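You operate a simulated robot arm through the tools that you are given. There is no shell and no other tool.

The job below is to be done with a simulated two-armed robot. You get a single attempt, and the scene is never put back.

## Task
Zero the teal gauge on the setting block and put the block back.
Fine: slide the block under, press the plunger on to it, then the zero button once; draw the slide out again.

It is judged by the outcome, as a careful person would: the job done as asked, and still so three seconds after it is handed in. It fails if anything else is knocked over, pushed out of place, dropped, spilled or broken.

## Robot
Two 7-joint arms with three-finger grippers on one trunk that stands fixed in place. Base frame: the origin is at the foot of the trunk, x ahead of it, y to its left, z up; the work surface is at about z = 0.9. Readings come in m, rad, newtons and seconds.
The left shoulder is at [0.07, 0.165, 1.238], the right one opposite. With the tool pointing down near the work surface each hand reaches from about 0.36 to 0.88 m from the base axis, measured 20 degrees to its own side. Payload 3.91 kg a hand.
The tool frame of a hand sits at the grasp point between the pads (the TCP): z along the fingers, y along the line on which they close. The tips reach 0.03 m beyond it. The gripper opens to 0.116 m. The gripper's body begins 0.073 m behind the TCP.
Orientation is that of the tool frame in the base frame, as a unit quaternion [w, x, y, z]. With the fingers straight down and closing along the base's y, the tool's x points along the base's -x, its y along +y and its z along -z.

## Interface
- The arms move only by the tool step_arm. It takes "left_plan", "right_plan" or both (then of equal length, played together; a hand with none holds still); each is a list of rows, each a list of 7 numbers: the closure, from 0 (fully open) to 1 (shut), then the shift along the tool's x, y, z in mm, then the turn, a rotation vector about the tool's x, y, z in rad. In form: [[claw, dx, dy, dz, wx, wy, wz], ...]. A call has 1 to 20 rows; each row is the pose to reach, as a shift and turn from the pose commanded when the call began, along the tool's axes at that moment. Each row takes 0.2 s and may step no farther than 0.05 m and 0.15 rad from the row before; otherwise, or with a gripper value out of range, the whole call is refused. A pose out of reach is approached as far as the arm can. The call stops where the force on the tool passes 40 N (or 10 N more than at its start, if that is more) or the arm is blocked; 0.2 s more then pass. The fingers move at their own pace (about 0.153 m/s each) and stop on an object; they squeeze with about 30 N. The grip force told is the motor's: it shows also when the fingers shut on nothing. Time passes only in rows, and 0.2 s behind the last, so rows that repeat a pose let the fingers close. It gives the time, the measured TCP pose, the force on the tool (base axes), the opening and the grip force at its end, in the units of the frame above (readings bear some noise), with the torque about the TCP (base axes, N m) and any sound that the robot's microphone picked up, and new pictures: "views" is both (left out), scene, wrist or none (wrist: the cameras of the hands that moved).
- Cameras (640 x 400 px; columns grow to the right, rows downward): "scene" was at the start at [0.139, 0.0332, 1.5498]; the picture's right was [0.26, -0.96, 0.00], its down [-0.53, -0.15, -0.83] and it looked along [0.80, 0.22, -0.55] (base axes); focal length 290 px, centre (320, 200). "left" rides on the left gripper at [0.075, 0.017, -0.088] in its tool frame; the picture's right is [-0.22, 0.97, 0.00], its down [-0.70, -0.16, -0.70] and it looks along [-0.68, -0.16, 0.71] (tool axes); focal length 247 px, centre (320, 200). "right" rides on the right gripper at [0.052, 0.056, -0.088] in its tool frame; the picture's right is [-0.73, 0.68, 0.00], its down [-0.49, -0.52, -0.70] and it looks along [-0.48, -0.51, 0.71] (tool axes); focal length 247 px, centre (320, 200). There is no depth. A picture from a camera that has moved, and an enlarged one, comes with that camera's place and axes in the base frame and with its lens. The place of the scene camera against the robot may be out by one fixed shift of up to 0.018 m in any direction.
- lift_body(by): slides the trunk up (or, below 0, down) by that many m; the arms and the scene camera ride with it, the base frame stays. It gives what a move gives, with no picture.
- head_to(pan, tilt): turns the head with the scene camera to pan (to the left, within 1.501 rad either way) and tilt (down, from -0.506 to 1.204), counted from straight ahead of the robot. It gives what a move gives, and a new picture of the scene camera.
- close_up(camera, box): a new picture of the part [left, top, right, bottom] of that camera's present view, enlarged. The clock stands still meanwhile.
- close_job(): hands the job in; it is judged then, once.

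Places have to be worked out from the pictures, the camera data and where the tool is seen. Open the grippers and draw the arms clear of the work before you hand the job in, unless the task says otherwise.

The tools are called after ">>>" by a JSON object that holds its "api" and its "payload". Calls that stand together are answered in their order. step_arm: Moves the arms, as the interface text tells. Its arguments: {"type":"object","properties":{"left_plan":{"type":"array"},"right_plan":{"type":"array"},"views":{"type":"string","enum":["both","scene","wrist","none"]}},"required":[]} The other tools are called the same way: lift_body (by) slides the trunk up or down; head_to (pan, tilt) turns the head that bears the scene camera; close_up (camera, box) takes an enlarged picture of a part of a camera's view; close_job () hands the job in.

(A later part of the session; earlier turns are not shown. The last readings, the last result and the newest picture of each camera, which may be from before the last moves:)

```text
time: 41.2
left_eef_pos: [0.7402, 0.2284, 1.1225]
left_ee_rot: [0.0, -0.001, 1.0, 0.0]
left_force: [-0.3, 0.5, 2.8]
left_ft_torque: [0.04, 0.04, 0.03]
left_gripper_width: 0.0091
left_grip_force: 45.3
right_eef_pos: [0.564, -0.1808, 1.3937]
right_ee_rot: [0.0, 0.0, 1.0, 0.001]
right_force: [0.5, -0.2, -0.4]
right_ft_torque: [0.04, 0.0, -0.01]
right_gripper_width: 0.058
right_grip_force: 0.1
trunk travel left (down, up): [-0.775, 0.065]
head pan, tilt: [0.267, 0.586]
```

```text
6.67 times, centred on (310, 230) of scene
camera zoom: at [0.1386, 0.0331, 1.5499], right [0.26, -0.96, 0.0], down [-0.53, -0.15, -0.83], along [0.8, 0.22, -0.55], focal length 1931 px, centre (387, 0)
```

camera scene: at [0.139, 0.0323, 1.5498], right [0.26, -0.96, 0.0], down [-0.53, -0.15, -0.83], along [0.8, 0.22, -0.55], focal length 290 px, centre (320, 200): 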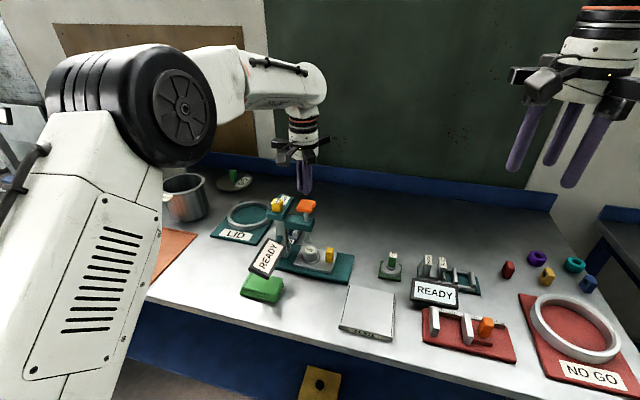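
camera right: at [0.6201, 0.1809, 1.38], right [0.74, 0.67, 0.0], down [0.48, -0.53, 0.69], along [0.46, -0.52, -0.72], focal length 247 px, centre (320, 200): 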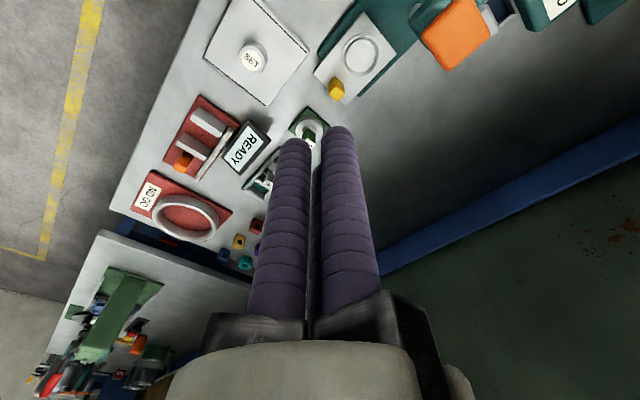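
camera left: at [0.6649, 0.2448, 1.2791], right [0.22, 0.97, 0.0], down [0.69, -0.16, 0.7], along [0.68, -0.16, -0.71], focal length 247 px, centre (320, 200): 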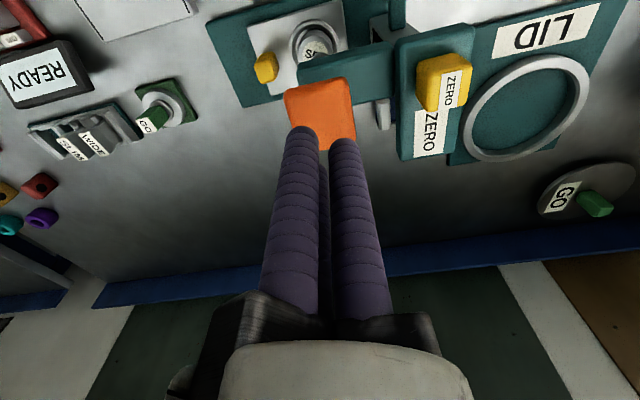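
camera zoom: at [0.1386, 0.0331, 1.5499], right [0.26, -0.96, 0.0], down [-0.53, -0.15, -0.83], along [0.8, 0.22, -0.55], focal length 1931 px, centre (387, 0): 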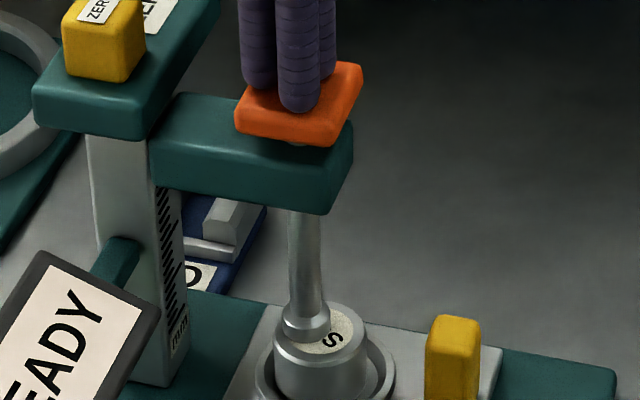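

Still moving at 2.8 N. I'll press on in 1 mm steps up to 3 mm.

>>> {"api": "step_arm", "payload": {"left_plan": [[1, 0, 0, 1, 0, 0, 0], [1, 0, 0, 2, 0, 0, 0], [1, 0, 0, 3, 0, 0, 0], [1, 0, 0, 3, 0, 0, 0]], "views": "none"}}

>>> {"api": "close_up", "payload": {"camera": "scene", "box": [280, 200, 340, 260]}}

```text
time: 42.2
left_eef_pos: [0.739, 0.2283, 1.1211]
left_ee_rot: [0.003, 0.0, 1.0, 0.0]
left_force: [4.2, 2.3, 13.2]
left_ft_torque: [0.01, -0.08, -0.06]
left_gripper_width: 0.009
left_grip_force: 45.3
right_eef_pos: [0.5615, -0.1807, 1.3938]
right_ee_rot: [0.0, 0.0, 1.0, 0.0]
right_force: [0.4, -0.4, -0.1]
right_ft_torque: [-0.02, -0.03, 0.04]
right_gripper_width: 0.058
right_grip_force: 0.1
trunk travel left (down, up): [-0.775, 0.065]
head pan, tilt: [0.267, 0.586]
```

```text
6.67 times, centred on (310, 230) of scene
camera zoom: at [0.1378, 0.0329, 1.5501], right [0.26, -0.96, 0.0], down [-0.53, -0.15, -0.83], along [0.8, 0.22, -0.55], focal length 1931 px, centre (387, 0)
```

zoom: 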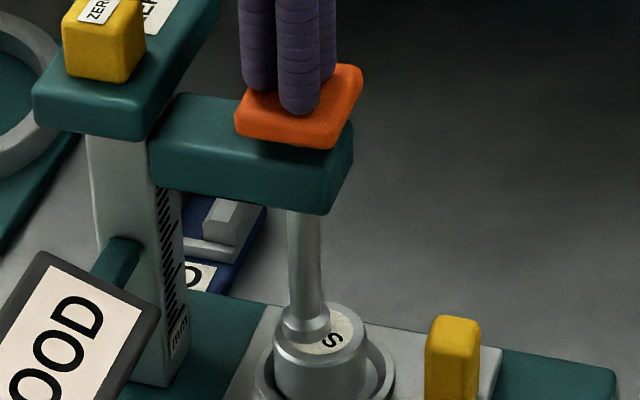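

The force jumped to 13 N with no further travel: the plunger bears on the block, and the display has changed. I'll look at the display.

>>> {"api": "close_up", "payload": {"camera": "scene", "box": [235, 185, 355, 305]}}

>>> {"api": "close_up", "payload": {"camera": "left", "box": [220, 0, 540, 220]}}

```text
3.33 times, centred on (295, 245) of scene
camera zoom: at [0.1378, 0.0329, 1.5501], right [0.26, -0.96, 0.0], down [-0.53, -0.15, -0.83], along [0.8, 0.22, -0.55], focal length 965 px, centre (403, 50)
```

zoom: 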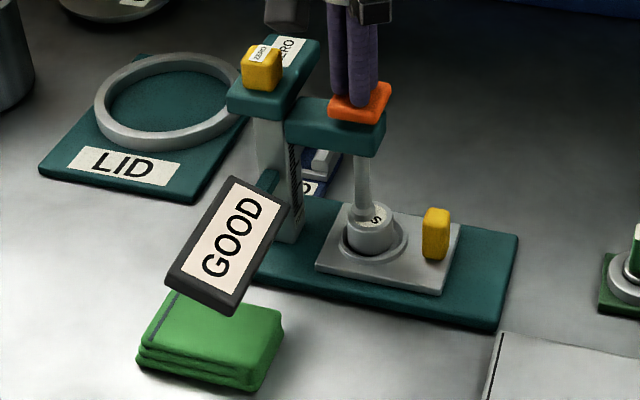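

```text
1.82 times, centred on (380, 110) of left
camera zoom: at [0.6647, 0.2462, 1.2086], right [0.22, 0.97, 0.0], down [0.69, -0.16, 0.7], along [0.69, -0.16, -0.71], focal length 449 px, centre (211, 364)
```

zoom: 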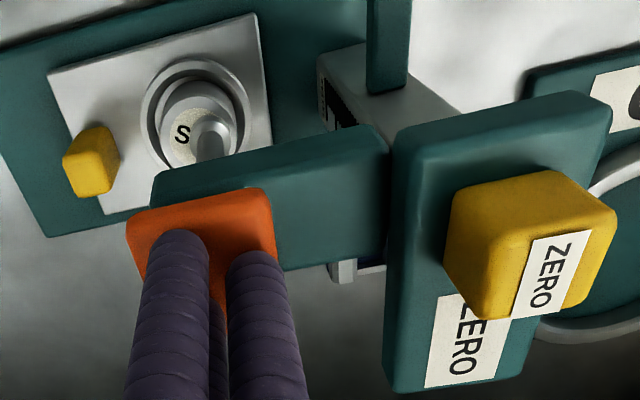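

The display now reads GOOD with the plunger down on the block. I'll lift the hand 15 mm to learn whether the plunger stays down by itself.

>>> {"api": "step_arm", "payload": {"left_plan": [[1, 0, 0, -3, 0, 0, 0], [1, 0, 0, -8, 0, 0, 0], [1, 0, 0, -15, 0, 0, 0], [1, 0, 0, -20, 0, 0, 0]], "views": "none"}}

>>> {"api": "close_up", "payload": {"camera": "scene", "box": [235, 185, 355, 305]}}

```text
time: 43.2
left_eef_pos: [0.7397, 0.2277, 1.1391]
left_ee_rot: [0.0, 0.0, 1.0, 0.0]
left_force: [-0.3, 0.2, 1.2]
left_ft_torque: [0.0, 0.06, 0.02]
left_gripper_width: 0.0091
left_grip_force: 45.4
right_eef_pos: [0.5631, -0.1796, 1.3932]
right_ee_rot: [0.0, 0.0, 1.0, 0.0]
right_force: [0.4, 0.3, -0.2]
right_ft_torque: [0.01, 0.02, 0.0]
right_gripper_width: 0.0579
right_grip_force: 0.2
trunk travel left (down, up): [-0.775, 0.065]
head pan, tilt: [0.267, 0.586]
```

```text
3.33 times, centred on (295, 245) of scene
camera zoom: at [0.1387, 0.0331, 1.5498], right [0.26, -0.96, 0.0], down [-0.53, -0.15, -0.83], along [0.8, 0.22, -0.55], focal length 965 px, centre (403, 50)
```

zoom: 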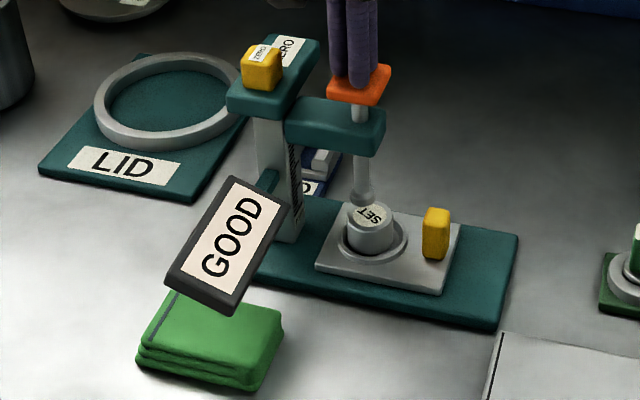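

The plunger springs up with the hand while the display keeps GOOD. To zero with the plunger truly on the block, I'll hold it down with the right hand, leaned so it can reach, and press ZERO with the left. First I'll take the left hand up and aside.

>>> {"api": "step_arm", "payload": {"left_plan": [[1, 0, 0, -40, 0, 0, 0], [1, 0, 0, -80, 0, 0, 0], [1, 0, 10, -115, 0, 0, 0.13], [1, 0, 50, -125, 0, 0, 0.26], [1, 0, 95, -130, 0, 0, 0.39], [1, 0, 140, -130, 0, 0, 0.5236], [1, 0, 160, -130, 0, 0, 0.5236]], "views": "none"}}

>>> {"api": "step_arm", "payload": {"right_plan": [[1, 0, 0, 0, 0, 0, -0.131], [1, 0, 0, 0, 0, 0, -0.262], [1, 0, 0, 0, 0, 0, -0.393], [1, 0, 0, 0, 0, 0, -0.5236]], "views": "none"}}

>>> {"api": "step_arm", "payload": {"right_plan": [[1, 0, 0, 0, 0, -0.12, 0], [1, 0, 0, 0, 0, -0.24, 0], [1, 0, 0, 0, 0, -0.36, 0], [1, 0, 0, 0, 0, -0.48, 0], [1, 0, 0, 0, 0, -0.6, 0], [1, 0, 0, 0, 0, -0.6, 0]], "views": "both"}}

```text
time: 44.8
left_eef_pos: [0.7422, 0.3884, 1.2686]
left_ee_rot: [0.0, 0.259, 0.966, 0.0]
left_force: [-0.2, -0.2, -0.2]
left_ft_torque: [-0.02, -0.01, 0.02]
left_gripper_width: 0.0087
left_grip_force: 45.3
right_eef_pos: [0.5623, -0.1815, 1.3939]
right_ee_rot: [0.0, 0.0, 1.0, 0.0]
right_force: [-0.1, 0.9, 0.4]
right_ft_torque: [-0.01, -0.05, 0.0]
right_gripper_width: 0.0578
right_grip_force: 0.1
trunk travel left (down, up): [-0.775, 0.065]
head pan, tilt: [0.267, 0.586]
```

```text
time: 45.8
left_eef_pos: [0.742, 0.386, 1.2681]
left_ee_rot: [0.0, 0.259, 0.966, 0.0]
left_force: [0.5, 0.2, -0.4]
left_ft_torque: [0.01, -0.03, -0.01]
left_gripper_width: 0.009
left_grip_force: 45.1
right_eef_pos: [0.5633, -0.1784, 1.3932]
right_ee_rot: [0.0, -0.259, 0.966, 0.0]
right_force: [0.2, 0.3, 0.0]
right_ft_torque: [0.01, 0.0, -0.01]
right_gripper_width: 0.0091
right_grip_force: 29.7
trunk travel left (down, up): [-0.775, 0.065]
head pan, tilt: [0.267, 0.586]
```

```text
time: 47.2
left_eef_pos: [0.7417, 0.3891, 1.268]
left_ee_rot: [0.0, 0.258, 0.966, 0.0]
left_force: [0.2, -0.6, -0.5]
left_ft_torque: [-0.02, 0.02, -0.02]
left_gripper_width: 0.0089
left_grip_force: 45.1
right_eef_pos: [0.5623, -0.1785, 1.3926]
right_ee_rot: [0.285, -0.247, 0.923, 0.076]
right_force: [0.0, 0.7, 0.2]
right_ft_torque: [-0.02, -0.01, 0.02]
right_gripper_width: 0.0093
right_grip_force: 30.1
trunk travel left (down, up): [-0.775, 0.065]
head pan, tilt: [0.267, 0.586]
camera scene: at [0.1395, 0.0342, 1.5497], right [0.26, -0.96, 0.0], down [-0.53, -0.15, -0.83], along [0.8, 0.22, -0.55], focal length 290 px, centre (320, 200)
camera right: at [0.4532, -0.175, 1.435], right [0.18, 0.89, 0.41], down [0.27, -0.45, 0.85], along [0.95, -0.05, -0.32], focal length 247 px, centre (320, 200)
```

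scene: 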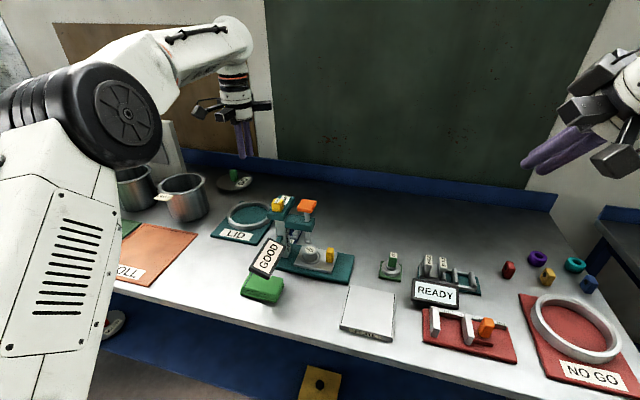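
right: 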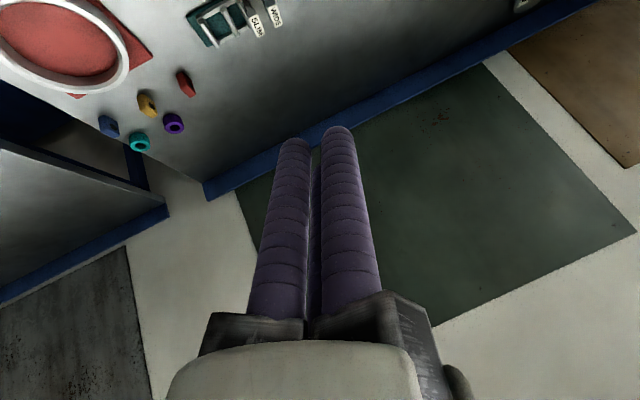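

The right hand is leaned as planned. I'll carry it across at height toward the plunger, stopping short to check reach and clearance.

>>> {"api": "step_arm", "payload": {"right_plan": [[1, -13.6, 22, 30.3, 0, 0, 0], [1, -27.1, 44, 60.5, 0, 0, 0], [1, -40.7, 66, 90.8, 0, 0, 0], [1, -54.2, 88, 121.1, 0, 0, 0], [1, -67.8, 110, 151.3, 0, 0, 0], [1, -81.4, 132, 181.6, 0, 0, 0], [1, -94.9, 154, 211.9, 0, 0, 0], [1, -108.5, 176, 242.1, 0, 0, 0], [1, -122, 198, 272.4, 0, 0, 0], [1, -135.6, 220, 302.7, 0, 0, 0]], "views": "both"}}

```text
time: 49.4
left_eef_pos: [0.7442, 0.388, 1.2665]
left_ee_rot: [0.0, 0.259, 0.966, -0.001]
left_force: [-0.7, 0.4, 0.4]
left_ft_torque: [-0.03, 0.01, -0.01]
left_gripper_width: 0.0088
left_grip_force: 45.1
right_eef_pos: [0.7139, 0.1486, 1.2295]
right_ee_rot: [0.28, -0.254, 0.923, 0.077]
right_force: [-0.1, -0.4, 0.6]
right_ft_torque: [0.0, 0.02, -0.01]
right_gripper_width: 0.0092
right_grip_force: 30.0
right hand out of reach, approached as far as the arm can: row 9, 10
trunk travel left (down, up): [-0.775, 0.065]
head pan, tilt: [0.267, 0.586]
camera scene: at [0.1411, 0.0353, 1.5496], right [0.26, -0.96, 0.0], down [-0.53, -0.15, -0.83], along [0.8, 0.22, -0.55], focal length 290 px, centre (320, 200)
camera right: at [0.6038, 0.1495, 1.2723], right [0.18, 0.9, 0.41], down [0.28, -0.44, 0.85], along [0.94, -0.04, -0.33], focal length 247 px, centre (320, 200)
```

scene: 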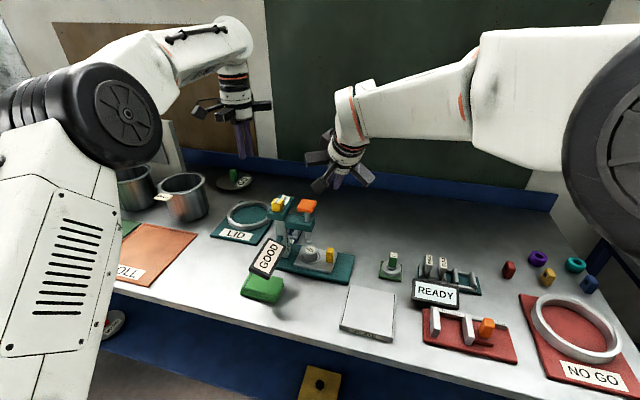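
right: 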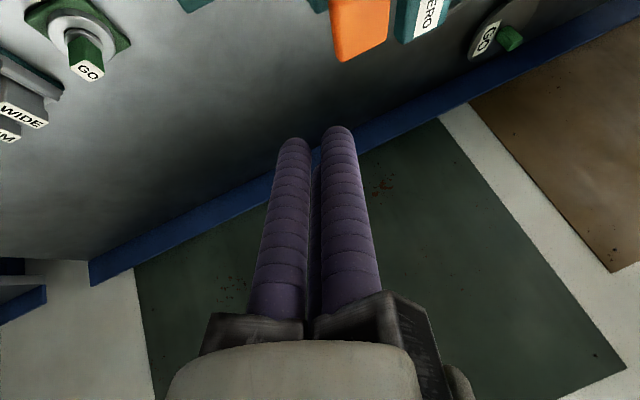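

The right arm's inward swing is limited: its wrist must stay nearer its own side. Leaning the hand mainly toward +y should solve that, since the wrist would then be near y 0.02. I'll draw back and re-orient: upright, turned 30° more, then leaned 0.7 rad toward +y.

>>> {"api": "step_arm", "payload": {"right_plan": [[1, 13.6, -22, -30.3, 0, 0, 0], [1, 27, -44, -60.5, 0, 0, 0], [1, 40.7, -66, -91, 0, 0.12, 0], [1, 54, -88, -121, 0, 0.24, 0], [1, 68, -110, -151.5, 0, 0.36, 0], [1, 68, -110, -151.5, 0, 0.48, 0], [1, 68, -110, -151.5, 0, 0.6, 0], [1, 68, -110, -151.5, 0, 0.6, 0]], "views": "none"}}

>>> {"api": "step_arm", "payload": {"right_plan": [[1, 0, 0, 0, 0, 0, -0.131], [1, 0, 0, 0, 0, 0, -0.262], [1, 0, 0, 0, 0, 0, -0.393], [1, 0, 0, 0, 0, 0, -0.5236], [1, 0, 0, 0, 0, 0, -0.5236]], "views": "none"}}

>>> {"api": "step_arm", "payload": {"right_plan": [[1, 0, 0, 0, -0.07, -0.121, 0], [1, 0, 0, 0, -0.14, -0.242, 0], [1, 0, 0, 0, -0.21, -0.364, 0], [1, 0, 0, 0, -0.28, -0.485, 0], [1, 0, 0, 0, -0.35, -0.606, 0], [1, 0, 0, 0, -0.35, -0.606, 0]], "views": "both"}}

```text
time: 51.2
left_eef_pos: [0.7398, 0.3865, 1.268]
left_ee_rot: [0.001, 0.258, 0.966, 0.001]
left_force: [0.6, -1.0, 0.3]
left_ft_torque: [0.04, 0.01, 0.01]
left_gripper_width: 0.0092
left_grip_force: 44.6
right_eef_pos: [0.644, -0.0199, 1.3159]
right_ee_rot: [0.0, -0.259, 0.966, -0.001]
right_force: [0.9, 0.1, 0.1]
right_ft_torque: [-0.01, 0.0, 0.02]
right_gripper_width: 0.0091
right_grip_force: 29.6
trunk travel left (down, up): [-0.775, 0.065]
head pan, tilt: [0.267, 0.586]
```

```text
time: 52.4
left_eef_pos: [0.7409, 0.3868, 1.2682]
left_ee_rot: [0.001, 0.259, 0.966, 0.0]
left_force: [-0.1, -0.3, 0.7]
left_ft_torque: [-0.02, 0.01, -0.01]
left_gripper_width: 0.0088
left_grip_force: 45.4
right_eef_pos: [0.644, -0.0177, 1.3165]
right_ee_rot: [0.0, -0.501, 0.865, 0.0]
right_force: [0.6, 0.4, 1.0]
right_ft_torque: [0.03, 0.0, 0.01]
right_gripper_width: 0.0092
right_grip_force: 29.6
trunk travel left (down, up): [-0.775, 0.065]
head pan, tilt: [0.267, 0.586]
```

```text
time: 53.8
left_eef_pos: [0.7401, 0.3882, 1.2691]
left_ee_rot: [0.0, 0.258, 0.966, 0.0]
left_force: [-1.3, 0.0, 0.2]
left_ft_torque: [0.0, 0.03, 0.01]
left_gripper_width: 0.009
left_grip_force: 45.4
right_eef_pos: [0.6427, -0.0179, 1.3159]
right_ee_rot: [0.171, -0.47, 0.813, 0.298]
right_force: [-0.4, -0.7, -1.0]
right_ft_torque: [-0.02, 0.02, 0.0]
right_gripper_width: 0.0092
right_grip_force: 30.1
trunk travel left (down, up): [-0.775, 0.065]
head pan, tilt: [0.267, 0.586]
camera scene: at [0.1388, 0.0345, 1.5498], right [0.26, -0.96, 0.0], down [-0.53, -0.15, -0.83], along [0.8, 0.22, -0.55], focal length 290 px, centre (320, 200)
camera right: at [0.5668, -0.0869, 1.3707], right [-0.22, 0.75, 0.63], down [0.7, -0.33, 0.64], along [0.68, 0.58, -0.45], focal length 247 px, centre (320, 200)
```

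scene: 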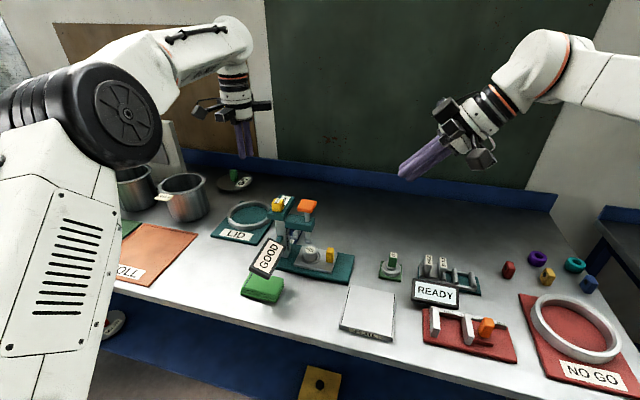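
right: 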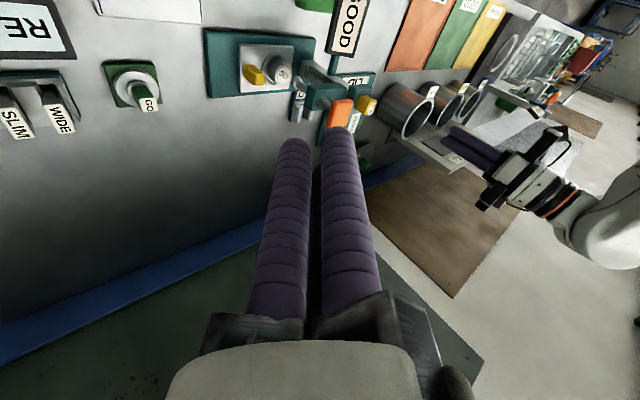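

The right camera now sees the gauge ahead of its fingers. I'll bring the right fingertips to about 45 mm above the plunger cap.

>>> {"api": "step_arm", "payload": {"right_plan": [[1, -16.5, -6.3, 32.9, 0, 0, 0], [1, -33, -12.6, 65.8, 0, 0, 0], [1, -49.5, -18.9, 98.7, 0, 0, 0], [1, -66, -25.2, 131.7, 0, 0, 0], [1, -82.5, -31.5, 164.6, 0, 0, 0], [1, -99, -37.8, 197.5, 0, 0, 0], [1, -115.5, -44.1, 230.4, 0, 0, 0], [1, -115.5, -44.1, 230.4, 0, 0, 0]], "views": "both"}}

>>> {"api": "close_up", "payload": {"camera": "right", "box": [200, 0, 520, 200]}}

>>> {"api": "close_up", "payload": {"camera": "scene", "box": [240, 140, 380, 280]}}

```text
time: 55.6
left_eef_pos: [0.7404, 0.3859, 1.2697]
left_ee_rot: [0.001, 0.258, 0.966, 0.0]
left_force: [-0.8, 0.2, -0.2]
left_ft_torque: [0.05, 0.0, 0.0]
left_gripper_width: 0.0089
left_grip_force: 45.4
right_eef_pos: [0.7391, 0.187, 1.1887]
right_ee_rot: [0.173, -0.469, 0.814, 0.297]
right_force: [-0.3, 0.0, 0.1]
right_ft_torque: [0.03, -0.03, 0.0]
right_gripper_width: 0.0093
right_grip_force: 30.1
trunk travel left (down, up): [-0.775, 0.065]
head pan, tilt: [0.267, 0.586]
camera scene: at [0.1385, 0.0321, 1.5499], right [0.26, -0.96, 0.0], down [-0.53, -0.15, -0.83], along [0.8, 0.22, -0.55], focal length 290 px, centre (320, 200)
camera right: at [0.6627, 0.1182, 1.2442], right [-0.22, 0.74, 0.63], down [0.7, -0.33, 0.64], along [0.68, 0.58, -0.44], focal length 247 px, centre (320, 200)
```

scene: 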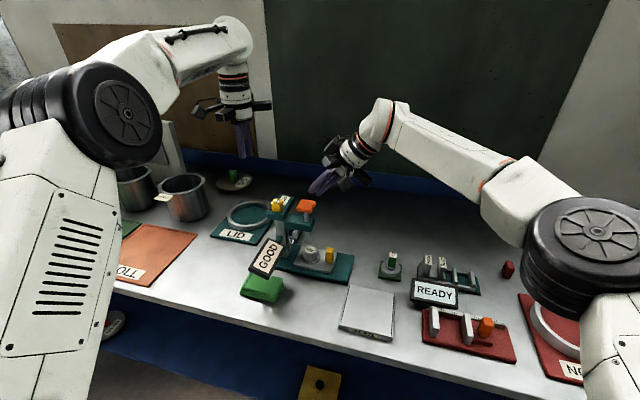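
right: 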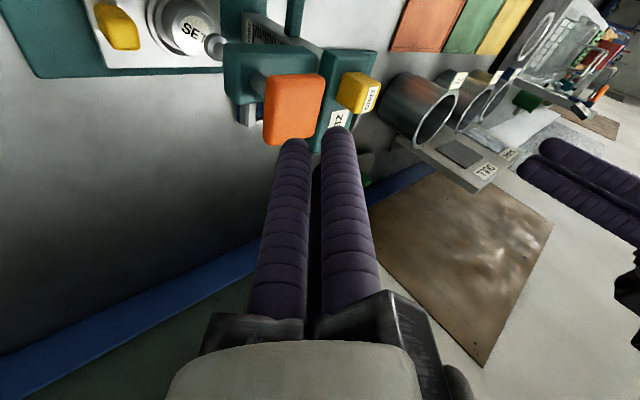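

```text
2.00 times, centred on (360, 100) of right
camera zoom: at [0.6627, 0.1182, 1.2442], right [-0.22, 0.74, 0.63], down [0.7, -0.33, 0.64], along [0.68, 0.58, -0.44], focal length 494 px, centre (240, 400)
```

zoom: 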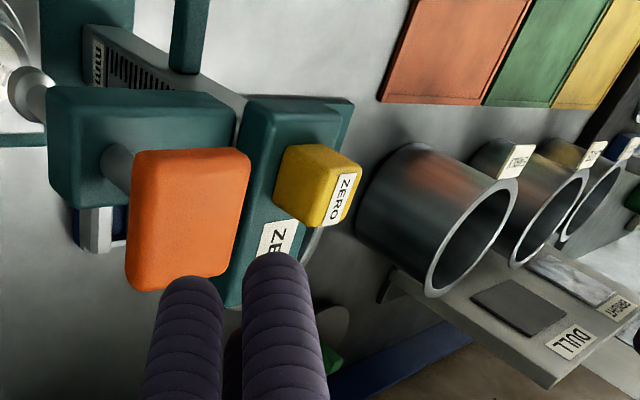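

```text
2.86 times, centred on (310, 210) of scene
camera zoom: at [0.1385, 0.0321, 1.5499], right [0.26, -0.96, 0.0], down [-0.53, -0.15, -0.83], along [0.8, 0.22, -0.55], focal length 827 px, centre (349, 171)
```

zoom: 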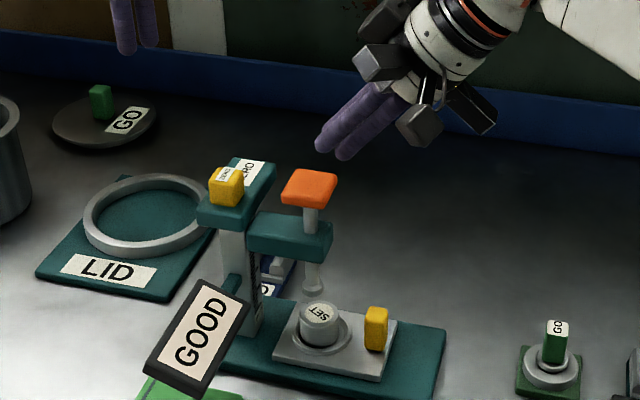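

The right hand reaches and lies well clear of the zero head. I'll bring its tips down onto the cap's middle, beginning to press it.

>>> {"api": "step_arm", "payload": {"right_plan": [[1, 0.5, -0.3, 19, 0, 0, 0], [1, 1, -0.6, 38.2, 0, 0, 0], [1, 9.4, -5.4, 49.7, 0, 0, 0], [1, 15, -8.6, 57.3, 0, 0, 0], [1, 15, -8.6, 57.3, 0, 0, 0]], "views": "none"}}

>>> {"api": "close_up", "payload": {"camera": "scene", "box": [240, 170, 350, 280]}}

>>> {"api": "close_up", "payload": {"camera": "right", "box": [200, 0, 520, 200]}}

```text
time: 56.8
left_eef_pos: [0.7416, 0.3877, 1.2694]
left_ee_rot: [0.001, 0.259, 0.966, 0.0]
left_force: [0.1, 1.0, -0.3]
left_ft_torque: [0.0, 0.0, -0.03]
left_gripper_width: 0.0089
left_grip_force: 45.1
right_eef_pos: [0.7395, 0.2109, 1.1348]
right_ee_rot: [0.172, -0.468, 0.815, 0.296]
right_force: [-0.5, 0.1, 1.1]
right_ft_torque: [0.02, -0.03, -0.01]
right_gripper_width: 0.0094
right_grip_force: 29.7
trunk travel left (down, up): [-0.775, 0.065]
head pan, tilt: [0.267, 0.586]
```

```text
3.64 times, centred on (295, 225) of scene
camera zoom: at [0.1389, 0.0333, 1.5498], right [0.26, -0.96, 0.0], down [-0.53, -0.15, -0.83], along [0.8, 0.22, -0.55], focal length 1053 px, centre (411, 109)
```

zoom: 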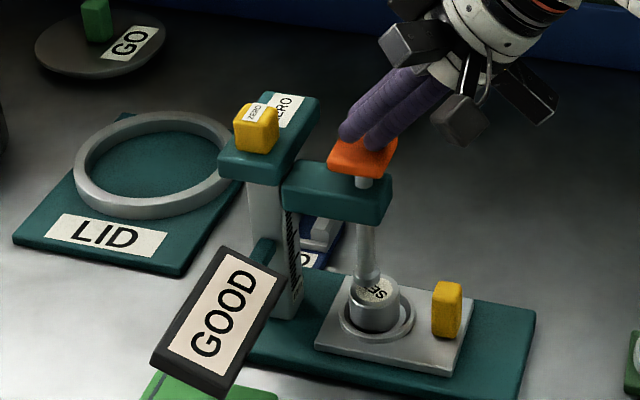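

```text
2.00 times, centred on (360, 100) of right
camera zoom: at [0.6638, 0.143, 1.1902], right [-0.22, 0.75, 0.63], down [0.7, -0.33, 0.64], along [0.68, 0.58, -0.45], focal length 494 px, centre (240, 400)
```

zoom: 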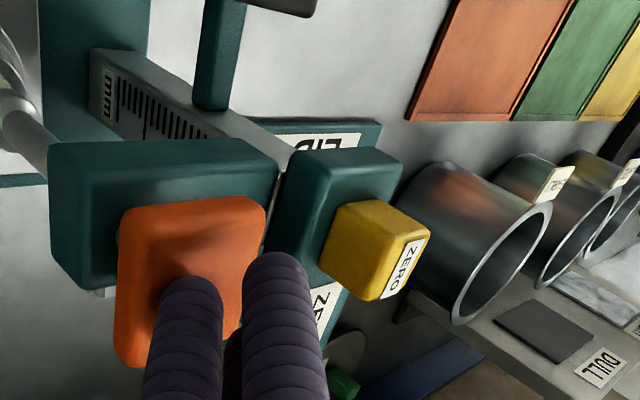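

The plunger is partly down under the right fingers, with no contact elsewhere. I'll bring the left shut fingers over the ZERO button at a safe height and turn the hand back square.

>>> {"api": "step_arm", "payload": {"left_plan": [[1, -8.7, -16, 0, 0, 0, -0.131], [1, -17.5, -32, 0, 0, 0, -0.262], [1, -26, -48, 0, 0, 0, -0.393], [1, -35, -64.7, 0, 0, 0, -0.5236], [1, -35, -64.7, 35, 0, 0, -0.5236], [1, -35, -64.7, 70, 0, 0, -0.5236], [1, -35, -64.7, 70, 0, 0, -0.5236]], "views": "both"}}

>>> {"api": "close_up", "payload": {"camera": "left", "box": [220, 0, 440, 160]}}

>>> {"api": "close_up", "payload": {"camera": "scene", "box": [220, 140, 360, 280]}}

```text
time: 58.4
left_eef_pos: [0.7394, 0.3148, 1.1983]
left_ee_rot: [0.0, 0.0, 1.0, 0.0]
left_force: [0.0, 0.1, -1.6]
left_ft_torque: [0.01, 0.02, -0.04]
left_gripper_width: 0.009
left_grip_force: 44.9
right_eef_pos: [0.7393, 0.2124, 1.1341]
right_ee_rot: [0.17, -0.47, 0.814, 0.296]
right_force: [1.4, 0.3, 1.5]
right_ft_torque: [-0.03, 0.01, 0.0]
right_gripper_width: 0.0092
right_grip_force: 29.9
trunk travel left (down, up): [-0.775, 0.065]
head pan, tilt: [0.267, 0.586]
camera scene: at [0.1386, 0.0331, 1.5499], right [0.26, -0.96, 0.0], down [-0.53, -0.15, -0.83], along [0.8, 0.22, -0.55], focal length 290 px, centre (320, 200)
camera left: at [0.6643, 0.3326, 1.2873], right [0.22, 0.97, 0.0], down [0.69, -0.16, 0.7], along [0.68, -0.16, -0.71], focal length 247 px, centre (320, 200)
```

scene: 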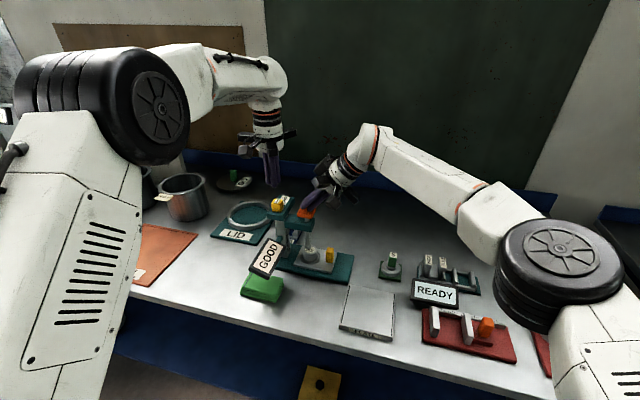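
left: 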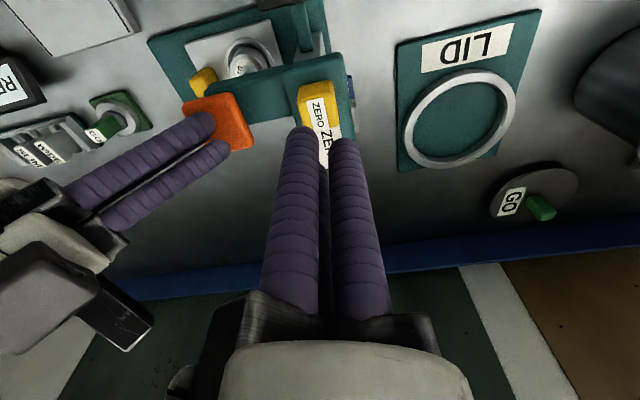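

```text
2.50 times, centred on (330, 80) of left
camera zoom: at [0.6643, 0.3326, 1.2873], right [0.22, 0.97, 0.0], down [0.69, -0.16, 0.7], along [0.68, -0.16, -0.71], focal length 617 px, centre (295, 500)
```

zoom: 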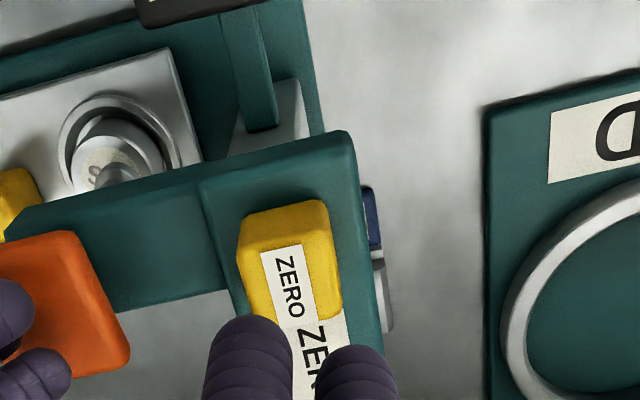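

```text
2.86 times, centred on (290, 210) of scene
camera zoom: at [0.1386, 0.0331, 1.5499], right [0.26, -0.96, 0.0], down [-0.53, -0.15, -0.83], along [0.8, 0.22, -0.55], focal length 827 px, centre (406, 171)
```

zoom: 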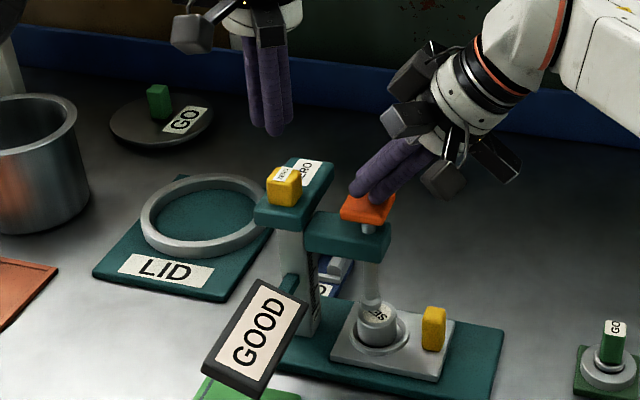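

The left fingers hang over the ZERO button (centre about (0.743, 0.3135)). Now I'll press the right fingers further to bring the plunger onto the block again.

>>> {"api": "step_arm", "payload": {"right_plan": [[1, 1.1, -0.6, 1.5, 0, 0, 0], [1, 2.2, -1.3, 3.1, 0, 0, 0], [1, 3.3, -1.9, 4.6, 0, 0, 0], [1, 4.5, -2.6, 6.1, 0, 0, 0], [1, 5.6, -3.2, 7.6, 0, 0, 0], [1, 5.6, -3.2, 7.6, 0, 0, 0]], "views": "none"}}

>>> {"api": "close_up", "payload": {"camera": "scene", "box": [270, 190, 340, 260]}}

```text
time: 59.8
left_eef_pos: [0.7382, 0.3145, 1.1982]
left_ee_rot: [0.001, 0.0, 1.0, 0.0]
left_force: [-0.4, -0.3, 0.1]
left_ft_torque: [0.01, 0.0, -0.01]
left_gripper_width: 0.0091
left_grip_force: 44.8
right_eef_pos: [0.7402, 0.212, 1.1241]
right_ee_rot: [0.171, -0.469, 0.814, 0.296]
right_force: [0.2, -0.5, 2.3]
right_ft_torque: [0.01, -0.01, 0.02]
right_gripper_width: 0.0092
right_grip_force: 30.1
trunk travel left (down, up): [-0.775, 0.065]
head pan, tilt: [0.267, 0.586]
```

```text
5.71 times, centred on (305, 225) of scene
camera zoom: at [0.1388, 0.0331, 1.5498], right [0.26, -0.96, 0.0], down [-0.53, -0.15, -0.83], along [0.8, 0.22, -0.55], focal length 1655 px, centre (406, 57)
```

zoom: 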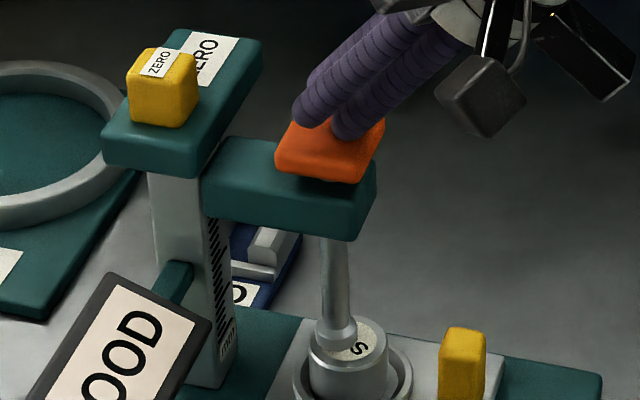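

The foot is almost on the block (2.3 N of spring). I'll press 4 mm more in small steps.

>>> {"api": "step_arm", "payload": {"right_plan": [[1, 0.6, -0.3, 0.8, 0, 0, 0], [1, 1.1, -0.6, 1.5, 0, 0, 0], [1, 1.7, -1, 2.3, 0, 0, 0], [1, 2.2, -1.3, 3.1, 0, 0, 0], [1, 2.2, -1.3, 3.1, 0, 0, 0]], "views": "none"}}

>>> {"api": "close_up", "payload": {"camera": "scene", "box": [270, 190, 340, 260]}}

```text
time: 61.0
left_eef_pos: [0.737, 0.3148, 1.1993]
left_ee_rot: [0.002, 0.0, 1.0, 0.0]
left_force: [-0.7, -0.2, -0.3]
left_ft_torque: [0.0, -0.01, 0.0]
left_gripper_width: 0.0089
left_grip_force: 44.6
right_eef_pos: [0.7394, 0.2126, 1.1241]
right_ee_rot: [0.173, -0.469, 0.814, 0.296]
right_force: [7.0, 1.6, 23.5]
right_ft_torque: [0.17, -0.26, 0.01]
right_gripper_width: 0.0089
right_grip_force: 29.8
trunk travel left (down, up): [-0.775, 0.065]
head pan, tilt: [0.267, 0.586]
```

```text
5.71 times, centred on (305, 225) of scene
camera zoom: at [0.137, 0.0327, 1.5502], right [0.26, -0.96, 0.0], down [-0.53, -0.15, -0.83], along [0.8, 0.22, -0.55], focal length 1655 px, centre (406, 57)
```

zoom: 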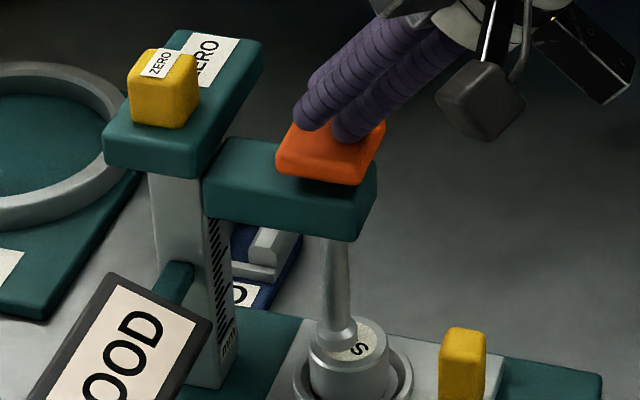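

The plunger bears on the block with 23 N. I'll ease the right hand to a lighter hold and bring the left tips to just above the ZERO button.

>>> {"api": "step_arm", "payload": {"left_plan": [[1, -4.5, -1, 15, 0, 0, 0], [1, -4.5, -1, 30, 0, 0, 0], [1, -4.5, -1, 40, 0, 0, 0], [1, -4.5, -1, 40, 0, 0, 0]], "right_plan": [[1, -0.5, 0.3, -0.7, 0, 0, 0], [1, -0.8, 0.5, -1.1, 0, 0, 0], [1, -0.8, 0.5, -1.1, 0, 0, 0], [1, -0.8, 0.5, -1.1, 0, 0, 0]], "views": "none"}}

>>> {"api": "close_up", "payload": {"camera": "scene", "box": [240, 170, 340, 270]}}

>>> {"api": "close_up", "payload": {"camera": "left", "box": [220, 40, 420, 190]}}

>>> {"api": "close_up", "payload": {"camera": "right", "box": [200, 0, 520, 200]}}

```text
time: 62.0
left_eef_pos: [0.7396, 0.3133, 1.1593]
left_ee_rot: [0.001, 0.0, 1.0, 0.0]
left_force: [-1.2, 0.7, -1.2]
left_ft_torque: [0.02, 0.01, 0.01]
left_gripper_width: 0.0089
left_grip_force: 45.1
right_eef_pos: [0.7402, 0.2117, 1.1227]
right_ee_rot: [0.173, -0.47, 0.813, 0.296]
right_force: [12.4, 3.4, 26.7]
right_ft_torque: [0.26, -0.45, -0.07]
right_gripper_width: 0.009
right_grip_force: 30.0
trunk travel left (down, up): [-0.775, 0.065]
head pan, tilt: [0.267, 0.586]
```

```text
4.00 times, centred on (290, 220) of scene
camera zoom: at [0.1376, 0.0328, 1.55], right [0.26, -0.96, 0.0], down [-0.53, -0.15, -0.83], along [0.8, 0.22, -0.55], focal length 1158 px, centre (440, 120)
```

zoom: 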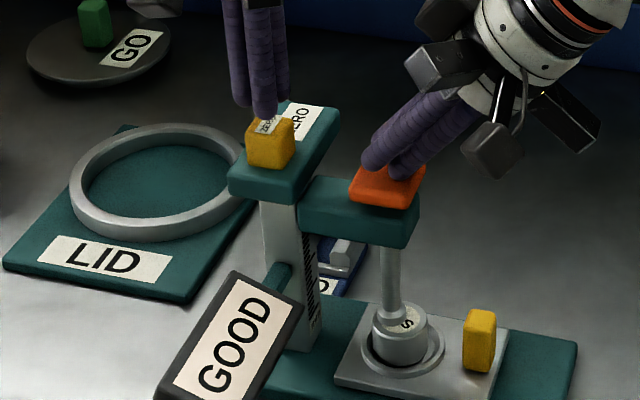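

```text
2.67 times, centred on (320, 115) of left
camera zoom: at [0.6668, 0.3312, 1.2477], right [0.22, 0.97, 0.0], down [0.69, -0.16, 0.7], along [0.68, -0.16, -0.71], focal length 659 px, centre (320, 427)
```

zoom: 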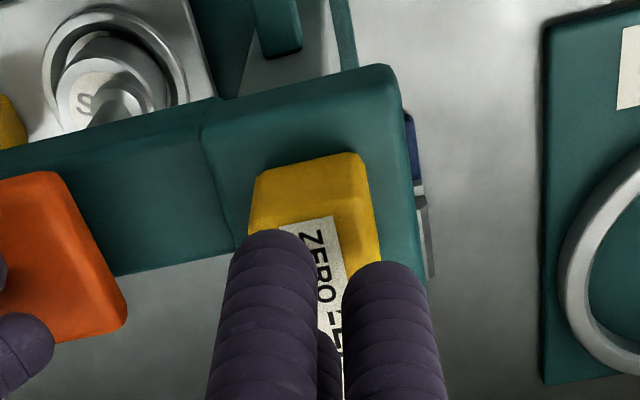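

```text
2.00 times, centred on (360, 100) of right
camera zoom: at [0.6632, 0.1429, 1.1787], right [-0.22, 0.74, 0.63], down [0.69, -0.33, 0.64], along [0.68, 0.58, -0.44], focal length 494 px, centre (240, 400)
```

zoom: 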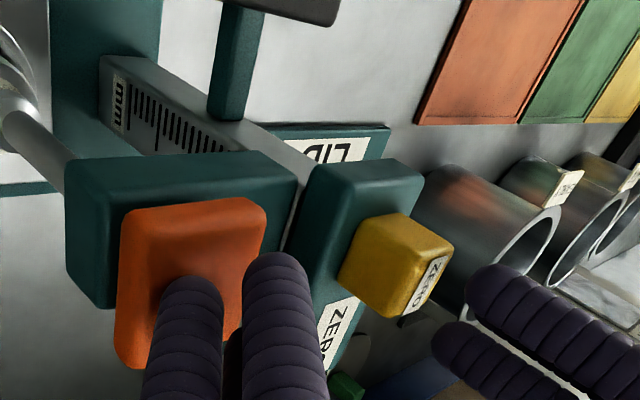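

The right hold is still 27 N, so I'll ease it further. The left tips are centred over the button about 20 mm above it; I'll go down in small steps, watching the force.

>>> {"api": "step_arm", "payload": {"left_plan": [[1, 0, 0, 4, 0, 0, 0], [1, 0, 0, 8, 0, 0, 0], [1, 0, 0, 12, 0, 0, 0], [1, 0, 0, 15, 0, 0, 0]], "right_plan": [[1, -0.5, 0.3, -0.7, 0, 0, 0], [1, -1, 0.5, -1.4, 0, 0, 0], [1, -1, 0.5, -1.4, 0, 0, 0], [1, -1, 0.5, -1.4, 0, 0, 0]], "views": "none"}}

>>> {"api": "close_up", "payload": {"camera": "scene", "box": [240, 170, 340, 270]}}

>>> {"api": "close_up", "payload": {"camera": "right", "box": [200, 0, 520, 200]}}

```text
time: 63.0
left_eef_pos: [0.74, 0.314, 1.1442]
left_ee_rot: [0.001, 0.0, 1.0, 0.0]
left_force: [0.5, 0.7, 0.9]
left_ft_torque: [-0.05, 0.01, 0.04]
left_gripper_width: 0.009
left_grip_force: 44.9
right_eef_pos: [0.7385, 0.2117, 1.1239]
right_ee_rot: [0.171, -0.47, 0.813, 0.297]
right_force: [9.3, 3.1, 21.0]
right_ft_torque: [0.13, -0.33, -0.02]
right_gripper_width: 0.0092
right_grip_force: 29.9
trunk travel left (down, up): [-0.775, 0.065]
head pan, tilt: [0.267, 0.586]
```

```text
4.00 times, centred on (290, 220) of scene
camera zoom: at [0.1377, 0.0325, 1.55], right [0.26, -0.96, 0.0], down [-0.53, -0.15, -0.83], along [0.8, 0.22, -0.55], focal length 1158 px, centre (440, 120)
```

zoom: 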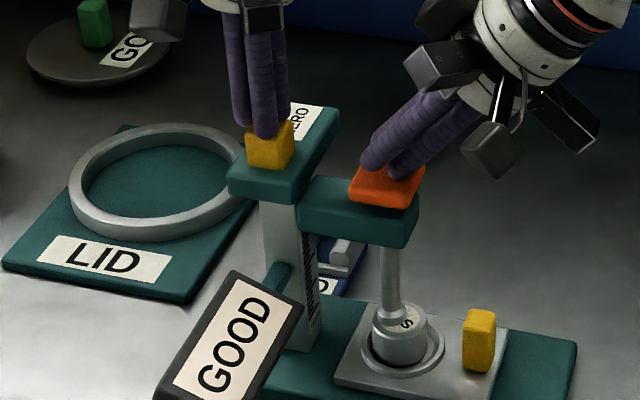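

```text
2.00 times, centred on (360, 100) of right
camera zoom: at [0.6629, 0.1428, 1.179], right [-0.22, 0.75, 0.63], down [0.7, -0.33, 0.64], along [0.68, 0.58, -0.44], focal length 494 px, centre (240, 400)
```

zoom: 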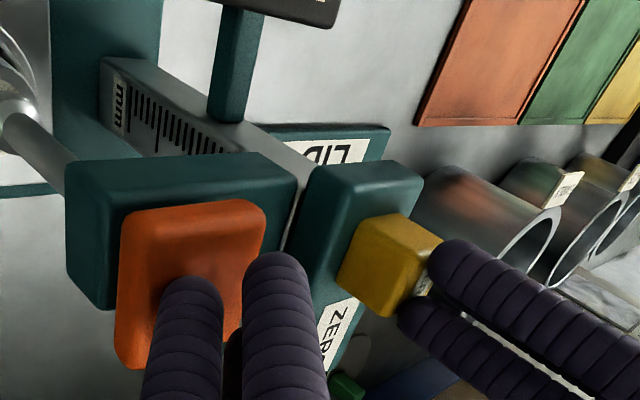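

The left tips are just at the button. I'll press 4 mm, reading the force.

>>> {"api": "step_arm", "payload": {"left_plan": [[1, 0, 0, 1.5, 0, 0, 0], [1, 0, 0, 3, 0, 0, 0], [1, 0, 0, 4, 0, 0, 0]], "views": "none"}}

>>> {"api": "close_up", "payload": {"camera": "scene", "box": [240, 170, 340, 270]}}

>>> {"api": "close_up", "payload": {"camera": "right", "box": [300, 50, 500, 200]}}

```text
time: 63.8
left_eef_pos: [0.7404, 0.3141, 1.141]
left_ee_rot: [0.001, 0.0, 1.0, 0.0]
left_force: [-0.7, -1.2, 1.3]
left_ft_torque: [-0.03, 0.03, 0.0]
left_gripper_width: 0.009
left_grip_force: 45.2
right_eef_pos: [0.7378, 0.213, 1.1236]
right_ee_rot: [0.172, -0.47, 0.813, 0.297]
right_force: [8.6, 0.8, 18.8]
right_ft_torque: [0.12, -0.25, -0.06]
right_gripper_width: 0.0093
right_grip_force: 29.8
trunk travel left (down, up): [-0.775, 0.065]
head pan, tilt: [0.267, 0.586]
```

```text
4.00 times, centred on (290, 220) of scene
camera zoom: at [0.1377, 0.0325, 1.55], right [0.26, -0.96, 0.0], down [-0.53, -0.15, -0.83], along [0.8, 0.22, -0.55], focal length 1158 px, centre (440, 120)
```

zoom: 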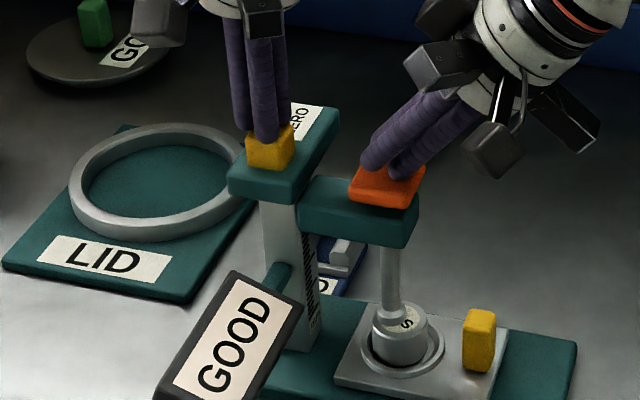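

```text
2.67 times, centred on (400, 125) of right
camera zoom: at [0.6628, 0.1428, 1.1791], right [-0.22, 0.75, 0.63], down [0.7, -0.33, 0.64], along [0.68, 0.58, -0.44], focal length 659 px, centre (107, 400)
```

zoom: 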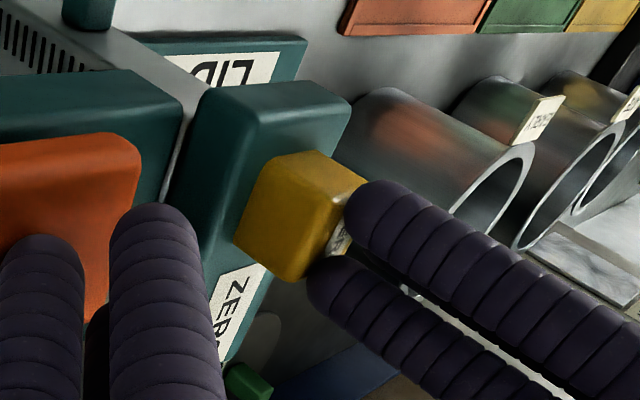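

The button is moving down under a light spring. I'll carry the same press on to its stop.

>>> {"api": "step_arm", "payload": {"left_plan": [[1, 0, 0, 1.5, 0, 0, 0], [1, 0, 0, 3, 0, 0, 0], [1, 0, 0, 4.5, 0, 0, 0], [1, 0, 0, 4.5, 0, 0, 0]], "views": "none"}}

>>> {"api": "close_up", "payload": {"camera": "scene", "box": [240, 170, 340, 270]}}

>>> {"api": "close_up", "payload": {"camera": "right", "box": [300, 50, 500, 200]}}

```text
time: 64.8
left_eef_pos: [0.741, 0.3132, 1.1358]
left_ee_rot: [0.0, 0.0, 1.0, 0.0]
left_force: [1.0, -0.9, 1.9]
left_ft_torque: [0.04, -0.02, 0.04]
left_gripper_width: 0.0092
left_grip_force: 44.2
right_eef_pos: [0.7384, 0.2121, 1.1243]
right_ee_rot: [0.172, -0.47, 0.813, 0.297]
right_force: [6.3, -0.1, 17.0]
right_ft_torque: [0.06, -0.2, -0.03]
right_gripper_width: 0.0089
right_grip_force: 29.8
trunk travel left (down, up): [-0.775, 0.065]
head pan, tilt: [0.267, 0.586]
heard: click
```

```text
4.00 times, centred on (290, 220) of scene
camera zoom: at [0.1376, 0.0324, 1.55], right [0.26, -0.96, 0.0], down [-0.53, -0.15, -0.83], along [0.8, 0.22, -0.55], focal length 1158 px, centre (440, 120)
```

zoom: 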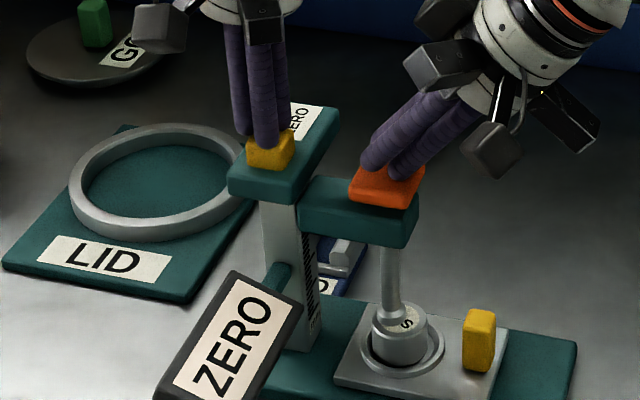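

```text
2.67 times, centred on (400, 125) of right
camera zoom: at [0.6627, 0.1427, 1.1791], right [-0.22, 0.75, 0.63], down [0.7, -0.33, 0.64], along [0.68, 0.58, -0.44], focal length 659 px, centre (107, 400)
```

zoom: 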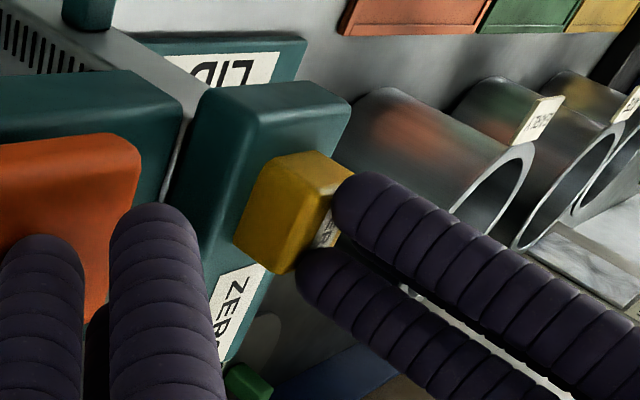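

A click was heard and the display now reads ZERO, with the plunger held on the block. I'll take the left hand straight up off the button, once and cleanly, with the right still holding.

>>> {"api": "step_arm", "payload": {"left_plan": [[1, 0, 0, -10, 0, 0, 0], [1, 0, 0, -30, 0, 0, 0], [1, 0, 0, -65, 0, 0, 0], [1, 0, 10, -105, 0, 0, 0], [1, 0, 50, -125, 0, 0, 0], [1, 0, 90, -130, 0, 0, 0]], "views": "none"}}

>>> {"api": "close_up", "payload": {"camera": "scene", "box": [240, 170, 340, 270]}}

```text
time: 66.2
left_eef_pos: [0.7428, 0.4044, 1.2669]
left_ee_rot: [0.0, 0.0, 1.0, -0.001]
left_force: [0.4, 0.4, -0.8]
left_ft_torque: [-0.01, 0.0, 0.01]
left_gripper_width: 0.009
left_grip_force: 45.0
right_eef_pos: [0.7377, 0.2123, 1.1239]
right_ee_rot: [0.171, -0.469, 0.814, 0.296]
right_force: [2.6, -1.9, 12.3]
right_ft_torque: [0.02, -0.1, -0.2]
right_gripper_width: 0.0092
right_grip_force: 30.0
trunk travel left (down, up): [-0.775, 0.065]
head pan, tilt: [0.267, 0.586]
```

```text
4.00 times, centred on (290, 220) of scene
camera zoom: at [0.1367, 0.0329, 1.55], right [0.26, -0.96, 0.0], down [-0.53, -0.15, -0.83], along [0.8, 0.22, -0.55], focal length 1158 px, centre (440, 120)
```

zoom: 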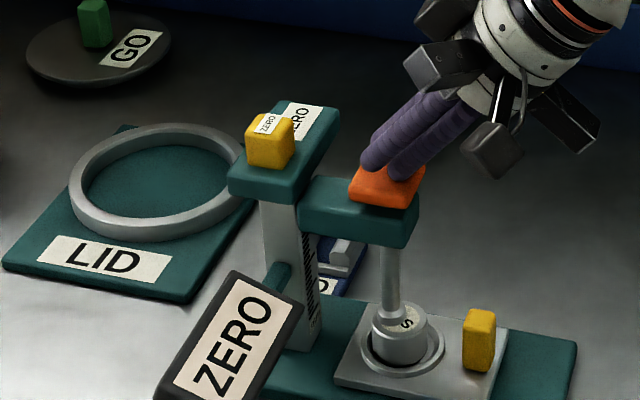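

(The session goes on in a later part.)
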